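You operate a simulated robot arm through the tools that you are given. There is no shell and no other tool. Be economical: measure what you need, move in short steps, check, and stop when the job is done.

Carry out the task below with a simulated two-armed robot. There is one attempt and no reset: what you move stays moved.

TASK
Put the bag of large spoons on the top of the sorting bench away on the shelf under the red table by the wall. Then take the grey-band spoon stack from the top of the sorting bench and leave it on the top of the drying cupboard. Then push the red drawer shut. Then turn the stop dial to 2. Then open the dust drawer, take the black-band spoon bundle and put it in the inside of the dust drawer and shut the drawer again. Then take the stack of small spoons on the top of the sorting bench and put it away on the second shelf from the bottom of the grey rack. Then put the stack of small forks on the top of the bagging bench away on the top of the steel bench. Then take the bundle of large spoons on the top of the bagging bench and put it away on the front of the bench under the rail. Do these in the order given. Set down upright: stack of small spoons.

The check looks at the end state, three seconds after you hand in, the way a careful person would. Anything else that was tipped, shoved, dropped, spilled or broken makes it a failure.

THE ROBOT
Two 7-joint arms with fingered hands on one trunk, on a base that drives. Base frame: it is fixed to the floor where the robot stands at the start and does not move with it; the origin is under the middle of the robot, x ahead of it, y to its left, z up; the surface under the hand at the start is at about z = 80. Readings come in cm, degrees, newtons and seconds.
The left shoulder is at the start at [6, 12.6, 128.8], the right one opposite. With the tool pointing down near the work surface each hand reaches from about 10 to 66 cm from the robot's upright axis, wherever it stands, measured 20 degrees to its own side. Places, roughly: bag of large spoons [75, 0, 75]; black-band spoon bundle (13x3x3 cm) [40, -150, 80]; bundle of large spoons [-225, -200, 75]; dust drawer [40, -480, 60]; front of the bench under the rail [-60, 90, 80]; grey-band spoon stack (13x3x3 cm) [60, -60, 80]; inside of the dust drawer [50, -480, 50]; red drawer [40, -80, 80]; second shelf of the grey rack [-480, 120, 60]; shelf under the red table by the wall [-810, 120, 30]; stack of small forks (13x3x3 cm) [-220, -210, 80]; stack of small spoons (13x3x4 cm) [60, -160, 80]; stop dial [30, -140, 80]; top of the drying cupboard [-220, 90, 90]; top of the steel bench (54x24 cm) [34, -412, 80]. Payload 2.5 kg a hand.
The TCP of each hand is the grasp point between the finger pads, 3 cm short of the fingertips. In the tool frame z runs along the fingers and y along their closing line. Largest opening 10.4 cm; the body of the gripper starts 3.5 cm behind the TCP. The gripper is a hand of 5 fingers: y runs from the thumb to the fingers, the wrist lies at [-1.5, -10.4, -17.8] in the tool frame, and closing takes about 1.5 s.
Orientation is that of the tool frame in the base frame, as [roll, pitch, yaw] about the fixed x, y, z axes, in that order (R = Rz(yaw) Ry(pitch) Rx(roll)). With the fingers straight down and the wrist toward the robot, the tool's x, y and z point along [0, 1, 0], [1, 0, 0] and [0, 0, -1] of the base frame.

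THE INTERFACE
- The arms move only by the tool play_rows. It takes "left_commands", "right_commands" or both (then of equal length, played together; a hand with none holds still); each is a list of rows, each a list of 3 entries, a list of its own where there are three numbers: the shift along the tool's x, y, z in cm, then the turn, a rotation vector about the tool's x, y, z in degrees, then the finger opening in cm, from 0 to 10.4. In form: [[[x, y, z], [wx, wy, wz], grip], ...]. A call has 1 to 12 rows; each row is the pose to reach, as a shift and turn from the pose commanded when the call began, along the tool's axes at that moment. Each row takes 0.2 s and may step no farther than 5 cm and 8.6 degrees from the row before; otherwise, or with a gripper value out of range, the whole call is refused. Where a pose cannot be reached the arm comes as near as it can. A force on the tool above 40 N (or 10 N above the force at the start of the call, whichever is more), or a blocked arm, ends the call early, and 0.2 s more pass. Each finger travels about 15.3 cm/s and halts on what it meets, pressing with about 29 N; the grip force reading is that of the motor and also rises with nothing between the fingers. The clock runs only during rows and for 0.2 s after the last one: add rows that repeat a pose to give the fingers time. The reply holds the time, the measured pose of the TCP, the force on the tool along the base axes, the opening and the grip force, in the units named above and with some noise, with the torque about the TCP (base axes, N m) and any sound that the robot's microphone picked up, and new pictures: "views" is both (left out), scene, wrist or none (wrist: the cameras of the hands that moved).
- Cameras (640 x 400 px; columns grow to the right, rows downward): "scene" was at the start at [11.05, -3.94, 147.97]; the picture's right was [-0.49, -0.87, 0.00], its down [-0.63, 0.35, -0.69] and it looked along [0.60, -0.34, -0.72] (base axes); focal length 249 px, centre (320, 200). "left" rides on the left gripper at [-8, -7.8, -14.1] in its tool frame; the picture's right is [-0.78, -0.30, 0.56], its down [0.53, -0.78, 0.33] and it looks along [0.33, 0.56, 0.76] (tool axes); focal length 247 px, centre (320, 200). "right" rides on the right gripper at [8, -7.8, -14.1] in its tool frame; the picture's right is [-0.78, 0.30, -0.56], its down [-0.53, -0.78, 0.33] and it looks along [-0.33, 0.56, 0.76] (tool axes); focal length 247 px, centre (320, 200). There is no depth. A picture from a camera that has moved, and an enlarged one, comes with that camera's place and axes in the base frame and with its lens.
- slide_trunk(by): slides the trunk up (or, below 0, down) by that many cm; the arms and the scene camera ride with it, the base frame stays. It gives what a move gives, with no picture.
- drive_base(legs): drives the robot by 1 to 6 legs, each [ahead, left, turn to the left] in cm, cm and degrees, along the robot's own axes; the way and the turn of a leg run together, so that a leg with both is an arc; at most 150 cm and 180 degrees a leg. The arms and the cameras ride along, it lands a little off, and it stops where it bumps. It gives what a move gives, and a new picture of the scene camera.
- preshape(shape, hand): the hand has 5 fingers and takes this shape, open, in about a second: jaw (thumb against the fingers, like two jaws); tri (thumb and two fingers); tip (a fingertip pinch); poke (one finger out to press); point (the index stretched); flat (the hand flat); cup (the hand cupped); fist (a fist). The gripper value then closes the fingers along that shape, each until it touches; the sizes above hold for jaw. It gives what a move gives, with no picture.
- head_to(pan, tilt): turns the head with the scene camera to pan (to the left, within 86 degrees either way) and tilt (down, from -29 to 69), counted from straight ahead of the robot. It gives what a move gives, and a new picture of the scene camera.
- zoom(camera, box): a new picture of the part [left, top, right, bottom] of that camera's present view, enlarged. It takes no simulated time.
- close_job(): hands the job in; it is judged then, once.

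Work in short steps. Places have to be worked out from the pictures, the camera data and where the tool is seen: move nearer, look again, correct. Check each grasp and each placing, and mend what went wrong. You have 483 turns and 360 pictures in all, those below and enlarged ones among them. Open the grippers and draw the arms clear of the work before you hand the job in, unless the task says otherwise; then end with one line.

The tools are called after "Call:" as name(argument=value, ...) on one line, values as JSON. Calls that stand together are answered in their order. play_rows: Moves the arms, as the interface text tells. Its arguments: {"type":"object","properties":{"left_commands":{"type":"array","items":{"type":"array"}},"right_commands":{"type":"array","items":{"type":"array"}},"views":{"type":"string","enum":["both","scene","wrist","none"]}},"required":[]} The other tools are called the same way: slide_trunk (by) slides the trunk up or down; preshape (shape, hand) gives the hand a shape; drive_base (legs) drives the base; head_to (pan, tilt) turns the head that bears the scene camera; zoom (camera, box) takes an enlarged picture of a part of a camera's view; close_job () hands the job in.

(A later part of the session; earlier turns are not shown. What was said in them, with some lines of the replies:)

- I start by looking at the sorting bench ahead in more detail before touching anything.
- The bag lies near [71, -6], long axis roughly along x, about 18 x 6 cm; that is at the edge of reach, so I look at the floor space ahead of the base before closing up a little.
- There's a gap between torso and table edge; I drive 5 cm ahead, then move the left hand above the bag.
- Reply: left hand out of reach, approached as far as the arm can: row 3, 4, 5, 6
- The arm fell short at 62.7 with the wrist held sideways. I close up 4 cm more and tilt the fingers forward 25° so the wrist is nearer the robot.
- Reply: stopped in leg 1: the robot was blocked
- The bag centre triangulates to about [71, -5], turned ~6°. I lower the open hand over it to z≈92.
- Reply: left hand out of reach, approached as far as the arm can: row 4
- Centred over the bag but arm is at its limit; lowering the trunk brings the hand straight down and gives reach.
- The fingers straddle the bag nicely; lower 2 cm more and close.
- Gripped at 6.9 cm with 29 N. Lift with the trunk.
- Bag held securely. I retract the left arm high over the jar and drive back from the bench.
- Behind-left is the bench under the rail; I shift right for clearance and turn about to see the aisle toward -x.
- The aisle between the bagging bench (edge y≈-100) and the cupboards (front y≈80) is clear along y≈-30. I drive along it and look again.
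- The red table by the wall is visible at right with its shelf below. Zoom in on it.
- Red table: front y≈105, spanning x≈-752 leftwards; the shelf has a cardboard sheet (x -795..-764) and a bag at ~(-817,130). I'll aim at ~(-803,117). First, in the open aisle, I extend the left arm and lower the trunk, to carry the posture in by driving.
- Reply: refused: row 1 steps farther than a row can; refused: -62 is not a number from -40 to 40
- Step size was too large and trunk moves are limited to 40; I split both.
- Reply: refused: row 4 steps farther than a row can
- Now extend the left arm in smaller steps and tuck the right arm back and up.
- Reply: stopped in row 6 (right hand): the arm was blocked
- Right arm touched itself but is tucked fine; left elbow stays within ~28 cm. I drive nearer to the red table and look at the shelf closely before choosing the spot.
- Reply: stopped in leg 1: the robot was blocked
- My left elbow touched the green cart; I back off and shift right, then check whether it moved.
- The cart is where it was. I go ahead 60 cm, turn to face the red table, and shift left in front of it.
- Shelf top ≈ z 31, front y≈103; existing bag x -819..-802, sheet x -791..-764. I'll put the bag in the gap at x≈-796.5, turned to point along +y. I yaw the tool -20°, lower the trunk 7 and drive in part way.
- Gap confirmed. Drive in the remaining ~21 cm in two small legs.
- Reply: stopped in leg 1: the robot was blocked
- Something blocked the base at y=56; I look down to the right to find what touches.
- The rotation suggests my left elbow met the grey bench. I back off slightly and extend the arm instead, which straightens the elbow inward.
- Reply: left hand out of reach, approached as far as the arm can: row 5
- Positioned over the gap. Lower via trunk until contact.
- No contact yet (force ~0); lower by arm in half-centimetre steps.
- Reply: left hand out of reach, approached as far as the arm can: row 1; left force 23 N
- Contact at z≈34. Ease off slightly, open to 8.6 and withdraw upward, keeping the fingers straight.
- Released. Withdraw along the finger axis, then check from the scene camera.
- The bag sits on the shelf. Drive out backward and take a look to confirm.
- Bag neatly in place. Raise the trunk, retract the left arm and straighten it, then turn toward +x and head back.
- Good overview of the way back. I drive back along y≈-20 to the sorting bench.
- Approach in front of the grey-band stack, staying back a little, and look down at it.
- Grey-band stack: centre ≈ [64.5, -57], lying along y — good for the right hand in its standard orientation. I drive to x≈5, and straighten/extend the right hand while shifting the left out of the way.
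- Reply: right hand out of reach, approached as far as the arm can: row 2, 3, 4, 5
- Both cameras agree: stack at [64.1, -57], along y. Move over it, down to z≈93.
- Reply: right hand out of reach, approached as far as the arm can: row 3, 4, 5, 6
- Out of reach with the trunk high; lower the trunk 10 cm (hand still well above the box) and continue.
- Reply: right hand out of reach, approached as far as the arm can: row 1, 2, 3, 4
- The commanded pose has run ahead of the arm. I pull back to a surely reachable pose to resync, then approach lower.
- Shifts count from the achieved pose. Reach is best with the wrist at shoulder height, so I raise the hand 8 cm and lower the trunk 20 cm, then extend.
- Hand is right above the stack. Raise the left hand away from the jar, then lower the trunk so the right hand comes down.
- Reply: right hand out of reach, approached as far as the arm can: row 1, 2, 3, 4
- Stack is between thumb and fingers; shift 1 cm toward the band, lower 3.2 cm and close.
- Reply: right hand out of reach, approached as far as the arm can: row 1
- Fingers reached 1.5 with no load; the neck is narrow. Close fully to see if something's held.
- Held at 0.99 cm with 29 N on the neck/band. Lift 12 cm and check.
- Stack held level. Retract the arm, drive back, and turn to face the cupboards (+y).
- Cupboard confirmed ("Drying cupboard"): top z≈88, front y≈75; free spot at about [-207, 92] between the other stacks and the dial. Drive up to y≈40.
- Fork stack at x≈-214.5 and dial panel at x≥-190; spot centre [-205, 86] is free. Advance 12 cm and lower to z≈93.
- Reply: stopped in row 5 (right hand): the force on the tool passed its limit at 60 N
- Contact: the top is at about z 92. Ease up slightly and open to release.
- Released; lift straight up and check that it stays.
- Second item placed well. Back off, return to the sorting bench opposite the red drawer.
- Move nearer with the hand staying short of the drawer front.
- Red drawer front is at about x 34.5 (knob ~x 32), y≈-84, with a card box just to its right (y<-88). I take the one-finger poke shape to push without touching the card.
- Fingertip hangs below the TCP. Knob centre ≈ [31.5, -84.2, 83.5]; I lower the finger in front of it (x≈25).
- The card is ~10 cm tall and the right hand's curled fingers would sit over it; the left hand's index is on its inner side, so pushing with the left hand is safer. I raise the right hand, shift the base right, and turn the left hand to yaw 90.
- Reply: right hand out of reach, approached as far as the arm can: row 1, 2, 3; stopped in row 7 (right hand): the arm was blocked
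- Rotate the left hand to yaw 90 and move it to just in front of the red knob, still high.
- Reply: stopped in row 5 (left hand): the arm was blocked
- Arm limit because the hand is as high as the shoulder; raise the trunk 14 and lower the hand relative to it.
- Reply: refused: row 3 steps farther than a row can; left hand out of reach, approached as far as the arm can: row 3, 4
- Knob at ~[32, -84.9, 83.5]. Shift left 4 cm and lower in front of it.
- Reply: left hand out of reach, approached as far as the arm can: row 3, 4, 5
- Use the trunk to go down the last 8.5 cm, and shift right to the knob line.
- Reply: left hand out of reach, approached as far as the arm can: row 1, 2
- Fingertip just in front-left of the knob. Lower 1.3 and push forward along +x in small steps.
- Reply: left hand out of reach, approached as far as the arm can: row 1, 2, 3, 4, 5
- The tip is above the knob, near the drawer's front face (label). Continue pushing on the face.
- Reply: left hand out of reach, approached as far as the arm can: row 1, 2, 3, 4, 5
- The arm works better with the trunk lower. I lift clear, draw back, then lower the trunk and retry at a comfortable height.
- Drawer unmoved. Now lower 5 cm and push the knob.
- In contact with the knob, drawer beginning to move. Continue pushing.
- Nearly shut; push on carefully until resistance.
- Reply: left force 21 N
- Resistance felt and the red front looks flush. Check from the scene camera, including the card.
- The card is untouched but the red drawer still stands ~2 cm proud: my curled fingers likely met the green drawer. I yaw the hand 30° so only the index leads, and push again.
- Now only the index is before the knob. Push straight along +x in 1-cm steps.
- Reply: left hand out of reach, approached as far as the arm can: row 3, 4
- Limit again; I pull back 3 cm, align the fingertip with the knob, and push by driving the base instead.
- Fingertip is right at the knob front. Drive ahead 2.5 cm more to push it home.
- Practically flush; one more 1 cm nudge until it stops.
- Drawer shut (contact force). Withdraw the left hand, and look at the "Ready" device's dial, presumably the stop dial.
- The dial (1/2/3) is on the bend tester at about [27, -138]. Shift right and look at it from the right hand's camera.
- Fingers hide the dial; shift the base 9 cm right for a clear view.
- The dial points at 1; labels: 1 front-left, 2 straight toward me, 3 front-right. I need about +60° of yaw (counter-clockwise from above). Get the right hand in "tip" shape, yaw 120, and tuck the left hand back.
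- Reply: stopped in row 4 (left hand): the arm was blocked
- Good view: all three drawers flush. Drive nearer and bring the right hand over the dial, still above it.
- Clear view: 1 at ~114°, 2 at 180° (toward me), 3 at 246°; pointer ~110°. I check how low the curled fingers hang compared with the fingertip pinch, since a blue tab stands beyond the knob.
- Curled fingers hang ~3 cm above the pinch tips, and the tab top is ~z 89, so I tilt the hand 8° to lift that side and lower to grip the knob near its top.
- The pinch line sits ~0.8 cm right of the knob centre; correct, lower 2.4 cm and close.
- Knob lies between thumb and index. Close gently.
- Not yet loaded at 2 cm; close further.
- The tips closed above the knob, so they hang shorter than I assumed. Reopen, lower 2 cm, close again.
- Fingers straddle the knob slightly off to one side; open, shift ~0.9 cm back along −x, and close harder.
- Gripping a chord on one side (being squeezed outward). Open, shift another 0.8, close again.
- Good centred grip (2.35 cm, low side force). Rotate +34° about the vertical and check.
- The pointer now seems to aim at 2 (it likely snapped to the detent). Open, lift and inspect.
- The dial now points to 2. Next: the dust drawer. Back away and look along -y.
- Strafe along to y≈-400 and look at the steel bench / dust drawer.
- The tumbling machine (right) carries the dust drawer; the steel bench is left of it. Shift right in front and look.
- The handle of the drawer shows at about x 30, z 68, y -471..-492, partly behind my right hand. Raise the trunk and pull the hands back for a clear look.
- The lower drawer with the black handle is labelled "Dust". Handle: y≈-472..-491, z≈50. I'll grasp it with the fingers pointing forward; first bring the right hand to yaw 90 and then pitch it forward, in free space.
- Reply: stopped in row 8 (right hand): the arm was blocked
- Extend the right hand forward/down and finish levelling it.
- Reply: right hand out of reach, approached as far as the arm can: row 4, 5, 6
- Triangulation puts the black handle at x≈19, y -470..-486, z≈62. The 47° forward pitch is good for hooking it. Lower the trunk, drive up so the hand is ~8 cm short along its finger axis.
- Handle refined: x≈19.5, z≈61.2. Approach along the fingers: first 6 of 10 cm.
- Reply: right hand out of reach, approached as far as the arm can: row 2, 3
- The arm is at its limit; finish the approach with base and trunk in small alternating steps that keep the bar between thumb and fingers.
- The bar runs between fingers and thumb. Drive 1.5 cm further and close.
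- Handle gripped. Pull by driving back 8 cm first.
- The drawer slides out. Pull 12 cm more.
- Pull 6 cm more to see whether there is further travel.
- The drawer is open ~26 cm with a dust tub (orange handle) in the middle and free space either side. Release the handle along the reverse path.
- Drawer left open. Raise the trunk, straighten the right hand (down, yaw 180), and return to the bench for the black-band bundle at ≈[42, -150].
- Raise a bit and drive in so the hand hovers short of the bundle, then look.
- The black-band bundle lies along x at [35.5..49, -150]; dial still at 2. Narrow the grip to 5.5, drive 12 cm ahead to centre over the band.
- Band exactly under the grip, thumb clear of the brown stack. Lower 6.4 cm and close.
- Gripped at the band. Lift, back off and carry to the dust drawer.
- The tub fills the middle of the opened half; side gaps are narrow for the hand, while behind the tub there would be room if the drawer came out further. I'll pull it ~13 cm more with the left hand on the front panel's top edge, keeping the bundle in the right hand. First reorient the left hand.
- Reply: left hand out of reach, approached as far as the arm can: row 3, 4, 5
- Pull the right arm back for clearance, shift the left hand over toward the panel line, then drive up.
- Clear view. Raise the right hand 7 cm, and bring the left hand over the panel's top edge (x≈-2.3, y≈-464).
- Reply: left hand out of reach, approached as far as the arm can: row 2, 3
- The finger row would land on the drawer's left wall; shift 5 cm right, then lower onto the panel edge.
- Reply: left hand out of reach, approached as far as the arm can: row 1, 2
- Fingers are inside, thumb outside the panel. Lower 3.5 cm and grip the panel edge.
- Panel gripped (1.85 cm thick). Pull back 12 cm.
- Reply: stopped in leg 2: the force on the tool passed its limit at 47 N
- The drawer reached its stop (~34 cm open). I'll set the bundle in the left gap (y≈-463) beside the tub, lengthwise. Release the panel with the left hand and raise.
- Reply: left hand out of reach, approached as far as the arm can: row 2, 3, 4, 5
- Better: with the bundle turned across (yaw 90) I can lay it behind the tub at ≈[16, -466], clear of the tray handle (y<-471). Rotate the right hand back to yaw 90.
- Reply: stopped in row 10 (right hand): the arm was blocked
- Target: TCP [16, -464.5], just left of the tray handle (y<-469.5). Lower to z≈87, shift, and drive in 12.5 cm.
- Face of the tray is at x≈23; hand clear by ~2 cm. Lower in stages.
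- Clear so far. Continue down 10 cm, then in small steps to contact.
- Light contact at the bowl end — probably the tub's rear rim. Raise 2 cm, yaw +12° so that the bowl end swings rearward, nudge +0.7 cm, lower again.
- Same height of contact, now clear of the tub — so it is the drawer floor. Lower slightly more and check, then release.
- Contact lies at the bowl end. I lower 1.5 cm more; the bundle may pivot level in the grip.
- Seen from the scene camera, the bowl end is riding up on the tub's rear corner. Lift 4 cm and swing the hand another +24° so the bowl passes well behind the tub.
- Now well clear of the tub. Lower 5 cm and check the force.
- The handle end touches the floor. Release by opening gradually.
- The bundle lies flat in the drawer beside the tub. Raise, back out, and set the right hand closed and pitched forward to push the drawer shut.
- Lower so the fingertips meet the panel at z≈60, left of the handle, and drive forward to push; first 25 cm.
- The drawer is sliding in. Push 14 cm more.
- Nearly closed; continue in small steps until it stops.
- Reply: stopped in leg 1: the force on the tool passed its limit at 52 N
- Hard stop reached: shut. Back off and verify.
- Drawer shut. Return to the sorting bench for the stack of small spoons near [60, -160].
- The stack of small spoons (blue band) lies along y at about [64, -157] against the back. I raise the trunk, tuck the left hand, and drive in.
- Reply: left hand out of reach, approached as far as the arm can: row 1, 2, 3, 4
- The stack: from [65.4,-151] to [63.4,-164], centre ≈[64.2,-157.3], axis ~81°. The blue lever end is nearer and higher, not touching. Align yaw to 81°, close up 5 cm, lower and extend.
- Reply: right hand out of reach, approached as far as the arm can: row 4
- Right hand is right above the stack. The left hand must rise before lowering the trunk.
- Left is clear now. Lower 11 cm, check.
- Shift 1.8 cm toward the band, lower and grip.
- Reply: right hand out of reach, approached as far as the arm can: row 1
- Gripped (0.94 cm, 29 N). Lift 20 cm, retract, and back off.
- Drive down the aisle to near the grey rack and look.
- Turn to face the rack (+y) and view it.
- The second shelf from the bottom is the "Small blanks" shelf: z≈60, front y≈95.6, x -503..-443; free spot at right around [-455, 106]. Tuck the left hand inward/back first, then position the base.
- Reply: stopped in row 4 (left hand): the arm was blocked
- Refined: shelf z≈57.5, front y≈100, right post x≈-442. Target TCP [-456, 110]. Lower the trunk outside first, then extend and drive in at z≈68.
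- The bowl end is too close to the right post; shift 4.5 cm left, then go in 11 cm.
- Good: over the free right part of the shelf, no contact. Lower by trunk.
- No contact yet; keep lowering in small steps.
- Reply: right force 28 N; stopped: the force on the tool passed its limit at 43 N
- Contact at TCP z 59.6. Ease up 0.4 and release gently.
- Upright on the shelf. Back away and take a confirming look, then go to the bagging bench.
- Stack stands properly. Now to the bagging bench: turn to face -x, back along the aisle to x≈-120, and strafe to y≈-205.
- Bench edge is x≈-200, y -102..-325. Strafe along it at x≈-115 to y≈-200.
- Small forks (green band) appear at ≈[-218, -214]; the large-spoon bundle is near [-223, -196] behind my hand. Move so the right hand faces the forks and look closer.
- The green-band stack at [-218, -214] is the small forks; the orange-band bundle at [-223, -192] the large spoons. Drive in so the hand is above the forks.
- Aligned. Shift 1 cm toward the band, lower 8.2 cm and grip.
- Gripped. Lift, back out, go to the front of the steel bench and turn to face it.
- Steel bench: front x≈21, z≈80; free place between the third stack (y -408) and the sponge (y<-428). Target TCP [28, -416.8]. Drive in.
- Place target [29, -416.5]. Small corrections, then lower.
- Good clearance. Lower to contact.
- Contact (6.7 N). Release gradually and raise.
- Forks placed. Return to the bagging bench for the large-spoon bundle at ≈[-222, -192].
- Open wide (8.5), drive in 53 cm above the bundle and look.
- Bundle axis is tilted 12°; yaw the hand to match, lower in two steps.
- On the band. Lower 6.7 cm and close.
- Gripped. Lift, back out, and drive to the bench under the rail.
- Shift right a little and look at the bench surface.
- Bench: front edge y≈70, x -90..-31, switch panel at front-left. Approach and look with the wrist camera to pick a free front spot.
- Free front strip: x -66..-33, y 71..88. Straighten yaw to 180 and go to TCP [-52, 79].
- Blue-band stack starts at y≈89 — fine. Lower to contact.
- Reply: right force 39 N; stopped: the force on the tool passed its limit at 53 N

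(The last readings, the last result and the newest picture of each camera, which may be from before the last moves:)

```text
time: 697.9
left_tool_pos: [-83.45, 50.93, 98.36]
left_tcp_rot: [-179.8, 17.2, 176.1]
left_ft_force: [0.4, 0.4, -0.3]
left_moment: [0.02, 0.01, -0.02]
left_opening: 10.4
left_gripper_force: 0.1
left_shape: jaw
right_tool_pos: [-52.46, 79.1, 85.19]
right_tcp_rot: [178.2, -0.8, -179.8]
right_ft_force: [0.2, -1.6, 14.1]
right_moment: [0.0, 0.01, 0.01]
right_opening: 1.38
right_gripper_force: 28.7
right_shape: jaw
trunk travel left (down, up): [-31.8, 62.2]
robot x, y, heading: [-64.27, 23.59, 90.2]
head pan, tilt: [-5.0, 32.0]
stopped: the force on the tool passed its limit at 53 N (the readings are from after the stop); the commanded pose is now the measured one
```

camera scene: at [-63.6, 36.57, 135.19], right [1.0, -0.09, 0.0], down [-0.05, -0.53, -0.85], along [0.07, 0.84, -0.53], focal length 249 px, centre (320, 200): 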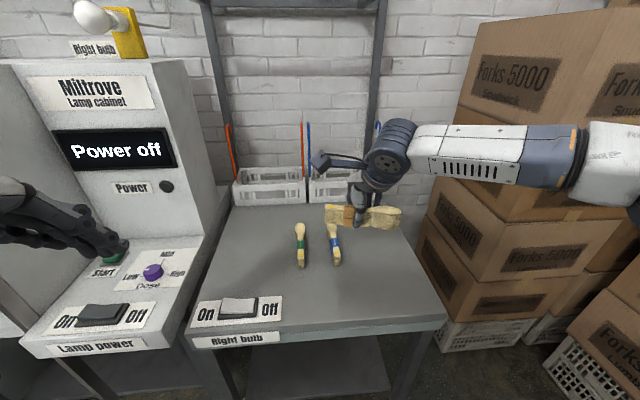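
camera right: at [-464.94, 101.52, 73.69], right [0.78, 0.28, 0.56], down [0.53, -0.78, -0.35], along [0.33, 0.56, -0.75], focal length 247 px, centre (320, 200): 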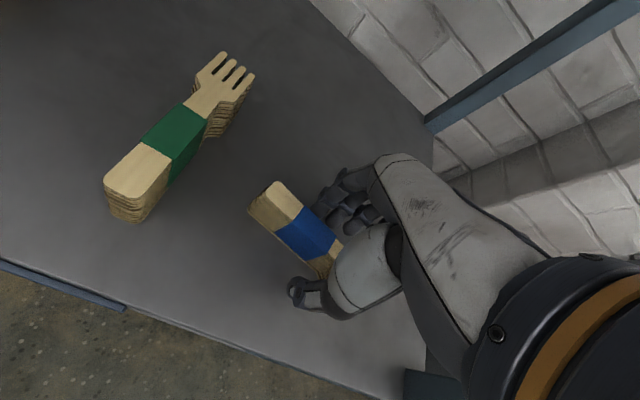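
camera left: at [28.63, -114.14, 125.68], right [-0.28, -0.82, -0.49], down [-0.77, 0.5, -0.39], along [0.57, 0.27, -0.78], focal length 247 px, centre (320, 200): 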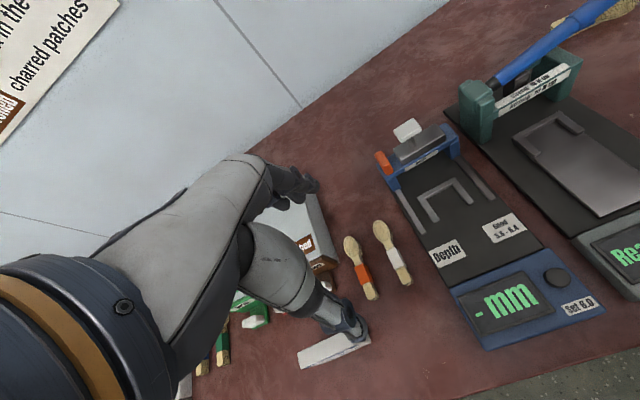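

Surface reached (z≈82). Ease up 0.6 cm and release.

Call:
slide_trunk(by=0.6)

Call:
play_rows(right_commands=[[[0, 0, 0], [0, 0, 0], 1.6], [[0, 0, 0], [0, 0, 0], 2.2], [[0, 0, 0], [0, 0, 0], 3], [[0, 0, 0], [0, 0, 0], 4.5], [[0, 0, 0], [0, 0, 0], 5.5], [[0, 0, 0], [0, 0, 0], 5.5]], views="wrist")

Call:
slide_trunk(by=18)

Call:
drive_base(legs=[[-45, 0, 0]])

Call:
head_to(pan=0, tilt=35)

Call:
zoom(camera="scene", box=[180, 80, 480, 300])

```text
time: 698.4
left_tool_pos: [-83.66, 51.0, 98.98]
left_tcp_rot: [-179.8, 17.3, 176.2]
left_ft_force: [-0.2, 0.5, 0.5]
left_moment: [0.01, 0.01, -0.02]
left_opening: 10.39
left_gripper_force: 0.1
left_shape: jaw
right_tool_pos: [-52.23, 78.89, 85.31]
right_tcp_rot: [178.9, -0.6, -179.9]
right_ft_force: [-0.2, 1.0, 2.6]
right_moment: [0.03, 0.03, 0.09]
right_opening: 1.37
right_gripper_force: 29.2
right_shape: jaw
trunk travel left (down, up): [-32.4, 61.6]
robot x, y, heading: [-64.46, 23.68, 89.9]
head pan, tilt: [-5.0, 32.0]
```

```text
time: 699.8
left_tool_pos: [-83.53, 51.07, 99.12]
left_tcp_rot: [-179.8, 17.3, 176.2]
left_ft_force: [0.8, 0.8, -0.1]
left_moment: [0.02, 0.0, 0.01]
left_opening: 10.4
left_gripper_force: 0.0
left_shape: jaw
right_tool_pos: [-52.27, 79.0, 85.38]
right_tcp_rot: [178.9, -0.6, -179.9]
right_ft_force: [-0.5, 0.6, 0.7]
right_moment: [0.0, 0.01, -0.01]
right_opening: 5.45
right_gripper_force: 0.0
right_shape: jaw
trunk travel left (down, up): [-32.4, 61.6]
robot x, y, heading: [-64.43, 23.37, 89.8]
head pan, tilt: [-5.0, 32.0]
camera right: at [-60.11, 71.04, 99.43], right [0.78, 0.29, 0.55], down [0.53, -0.77, -0.35], along [0.32, 0.57, -0.75], focal length 247 px, centre (320, 200)
```

right: 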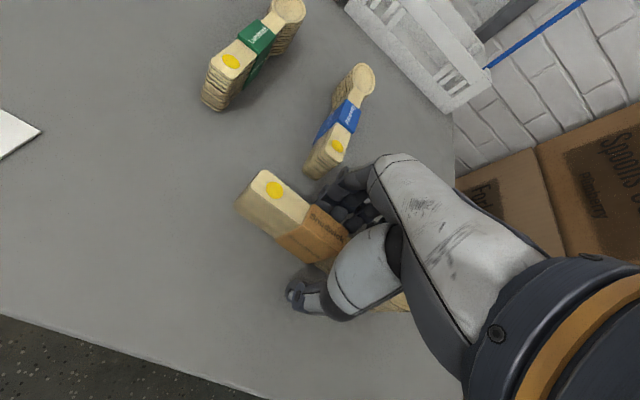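

```text
time: 701.8
left_tool_pos: [-83.45, 50.96, 116.96]
left_tcp_rot: [-179.8, 17.2, 176.0]
left_ft_force: [0.4, 0.4, -0.4]
left_moment: [-0.04, 0.0, 0.01]
left_opening: 10.38
left_gripper_force: 0.1
left_shape: jaw
right_tool_pos: [-52.31, 79.01, 103.34]
right_tcp_rot: [178.8, -0.6, -180.0]
right_ft_force: [-0.1, 0.7, 0.7]
right_moment: [0.02, 0.01, -0.01]
right_opening: 5.43
right_gripper_force: 0.1
right_shape: jaw
trunk travel left (down, up): [-50.4, 43.6]
robot x, y, heading: [-64.8, 23.74, 90.1]
head pan, tilt: [-5.0, 32.0]
```

```text
time: 704.5
left_tool_pos: [-83.48, 6.02, 117.09]
left_tcp_rot: [-179.8, 17.3, 176.2]
left_ft_force: [0.1, -0.1, -0.3]
left_moment: [0.01, -0.02, 0.0]
left_opening: 10.41
left_gripper_force: 0.1
left_shape: jaw
right_tool_pos: [-52.21, 33.96, 103.3]
right_tcp_rot: [178.8, -0.6, -179.9]
right_ft_force: [0.4, -0.4, -0.4]
right_moment: [-0.01, 0.01, 0.02]
right_opening: 5.46
right_gripper_force: 0.0
right_shape: jaw
trunk travel left (down, up): [-50.4, 43.6]
robot x, y, heading: [-64.76, -21.6, 90.0]
head pan, tilt: [-5.0, 32.0]
camera scene: at [-63.58, -8.56, 132.15], right [1.0, -0.09, 0.0], down [-0.05, -0.53, -0.85], along [0.07, 0.84, -0.53], focal length 249 px, centre (320, 200)
```

scene: 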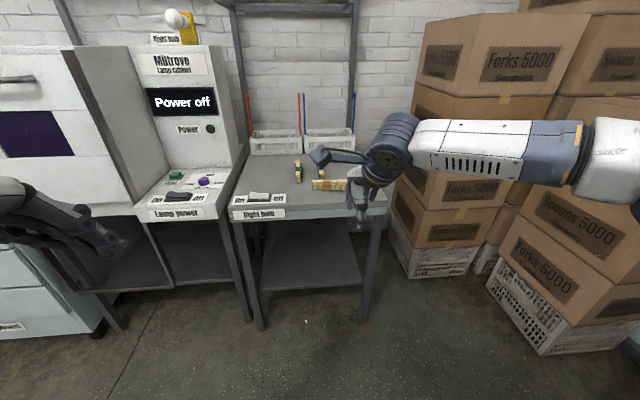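

```text
time: 705.2
left_tool_pos: [-83.49, 6.05, 117.05]
left_tcp_rot: [-179.9, 17.3, 176.2]
left_ft_force: [0.6, 0.9, 0.1]
left_moment: [-0.03, 0.0, 0.0]
left_opening: 10.39
left_gripper_force: 0.0
left_shape: jaw
right_tool_pos: [-52.11, 33.96, 103.38]
right_tcp_rot: [178.8, -0.6, -179.9]
right_ft_force: [-0.6, 0.3, -0.5]
right_moment: [-0.02, 0.02, 0.01]
right_opening: 5.46
right_gripper_force: 0.0
right_shape: jaw
trunk travel left (down, up): [-50.4, 43.6]
robot x, y, heading: [-64.24, -21.48, 90.0]
head pan, tilt: [0.0, 35.0]
camera scene: at [-64.35, -8.64, 131.68], right [1.0, 0.0, 0.0], down [0.0, -0.57, -0.82], along [0.0, 0.82, -0.57], focal length 249 px, centre (320, 200)
```

scene: 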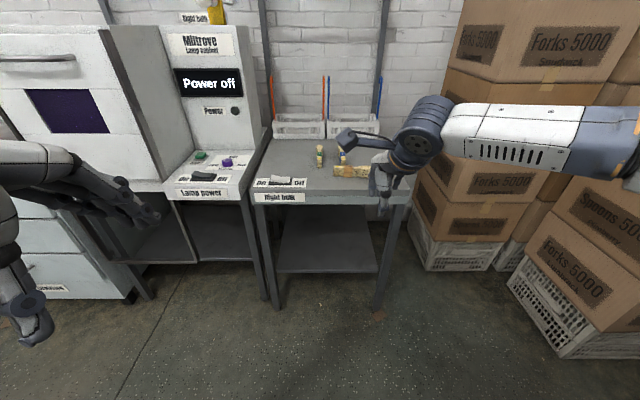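

```text
1.82 times, centred on (330, 190) of scene
camera zoom: at [-64.35, -8.64, 131.68], right [1.0, 0.0, 0.0], down [0.0, -0.57, -0.82], along [0.0, 0.82, -0.57], focal length 452 px, centre (302, 218)
```

zoom: 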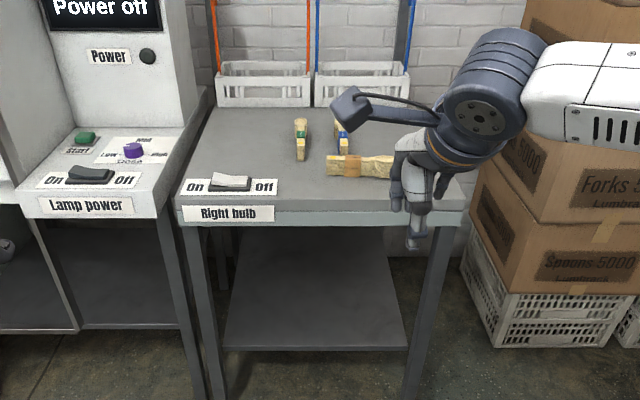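

The bundle rests at the front of the bench under the rail, and all eight tasks are done. I open the right hand fully; both arms are already clear of the work.

Call:
play_rows(right_commands=[[[0, -3, 0], [0, 0, 0], 8], [[0, -6, 0], [0, 0, 0], 10.4], [[0, -6, 0], [0, 0, 0], 10.4]], views="scene")

Call:
close_job()

```text
time: 706.0
left_tool_pos: [-83.55, 6.07, 116.99]
left_tcp_rot: [-179.8, 17.3, 176.1]
left_ft_force: [-0.2, 0.6, 0.1]
left_moment: [-0.01, -0.02, 0.01]
left_opening: 10.38
left_gripper_force: 0.0
left_shape: jaw
right_tool_pos: [-52.33, 27.87, 103.25]
right_tcp_rot: [178.8, -0.7, -179.9]
right_ft_force: [-0.2, 0.8, 0.6]
right_moment: [0.0, -0.04, -0.03]
right_opening: 10.35
right_gripper_force: 0.1
right_shape: jaw
trunk travel left (down, up): [-50.4, 43.6]
robot x, y, heading: [-64.44, -21.58, 89.9]
head pan, tilt: [0.0, 35.0]
camera scene: at [-64.36, -8.63, 131.68], right [1.0, 0.0, 0.0], down [0.0, -0.57, -0.82], along [0.0, 0.82, -0.57], focal length 249 px, centre (320, 200)
```

scene: 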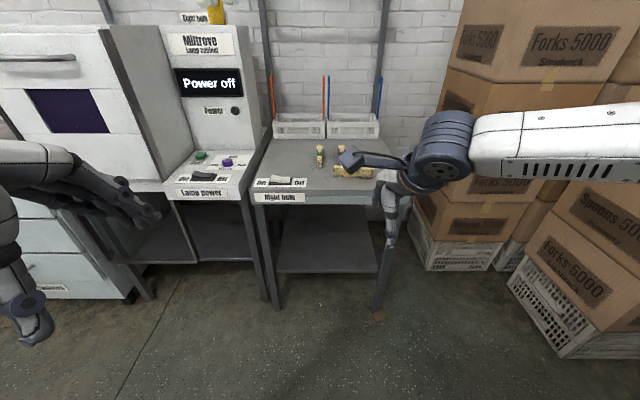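

```text
The job is handed in.
```

I did all eight tasks in the order given and handed the job in with both grippers open and the arms clear; one slip was that my left elbow bumped the green cart on the first drive, and by my measurements it did not move.
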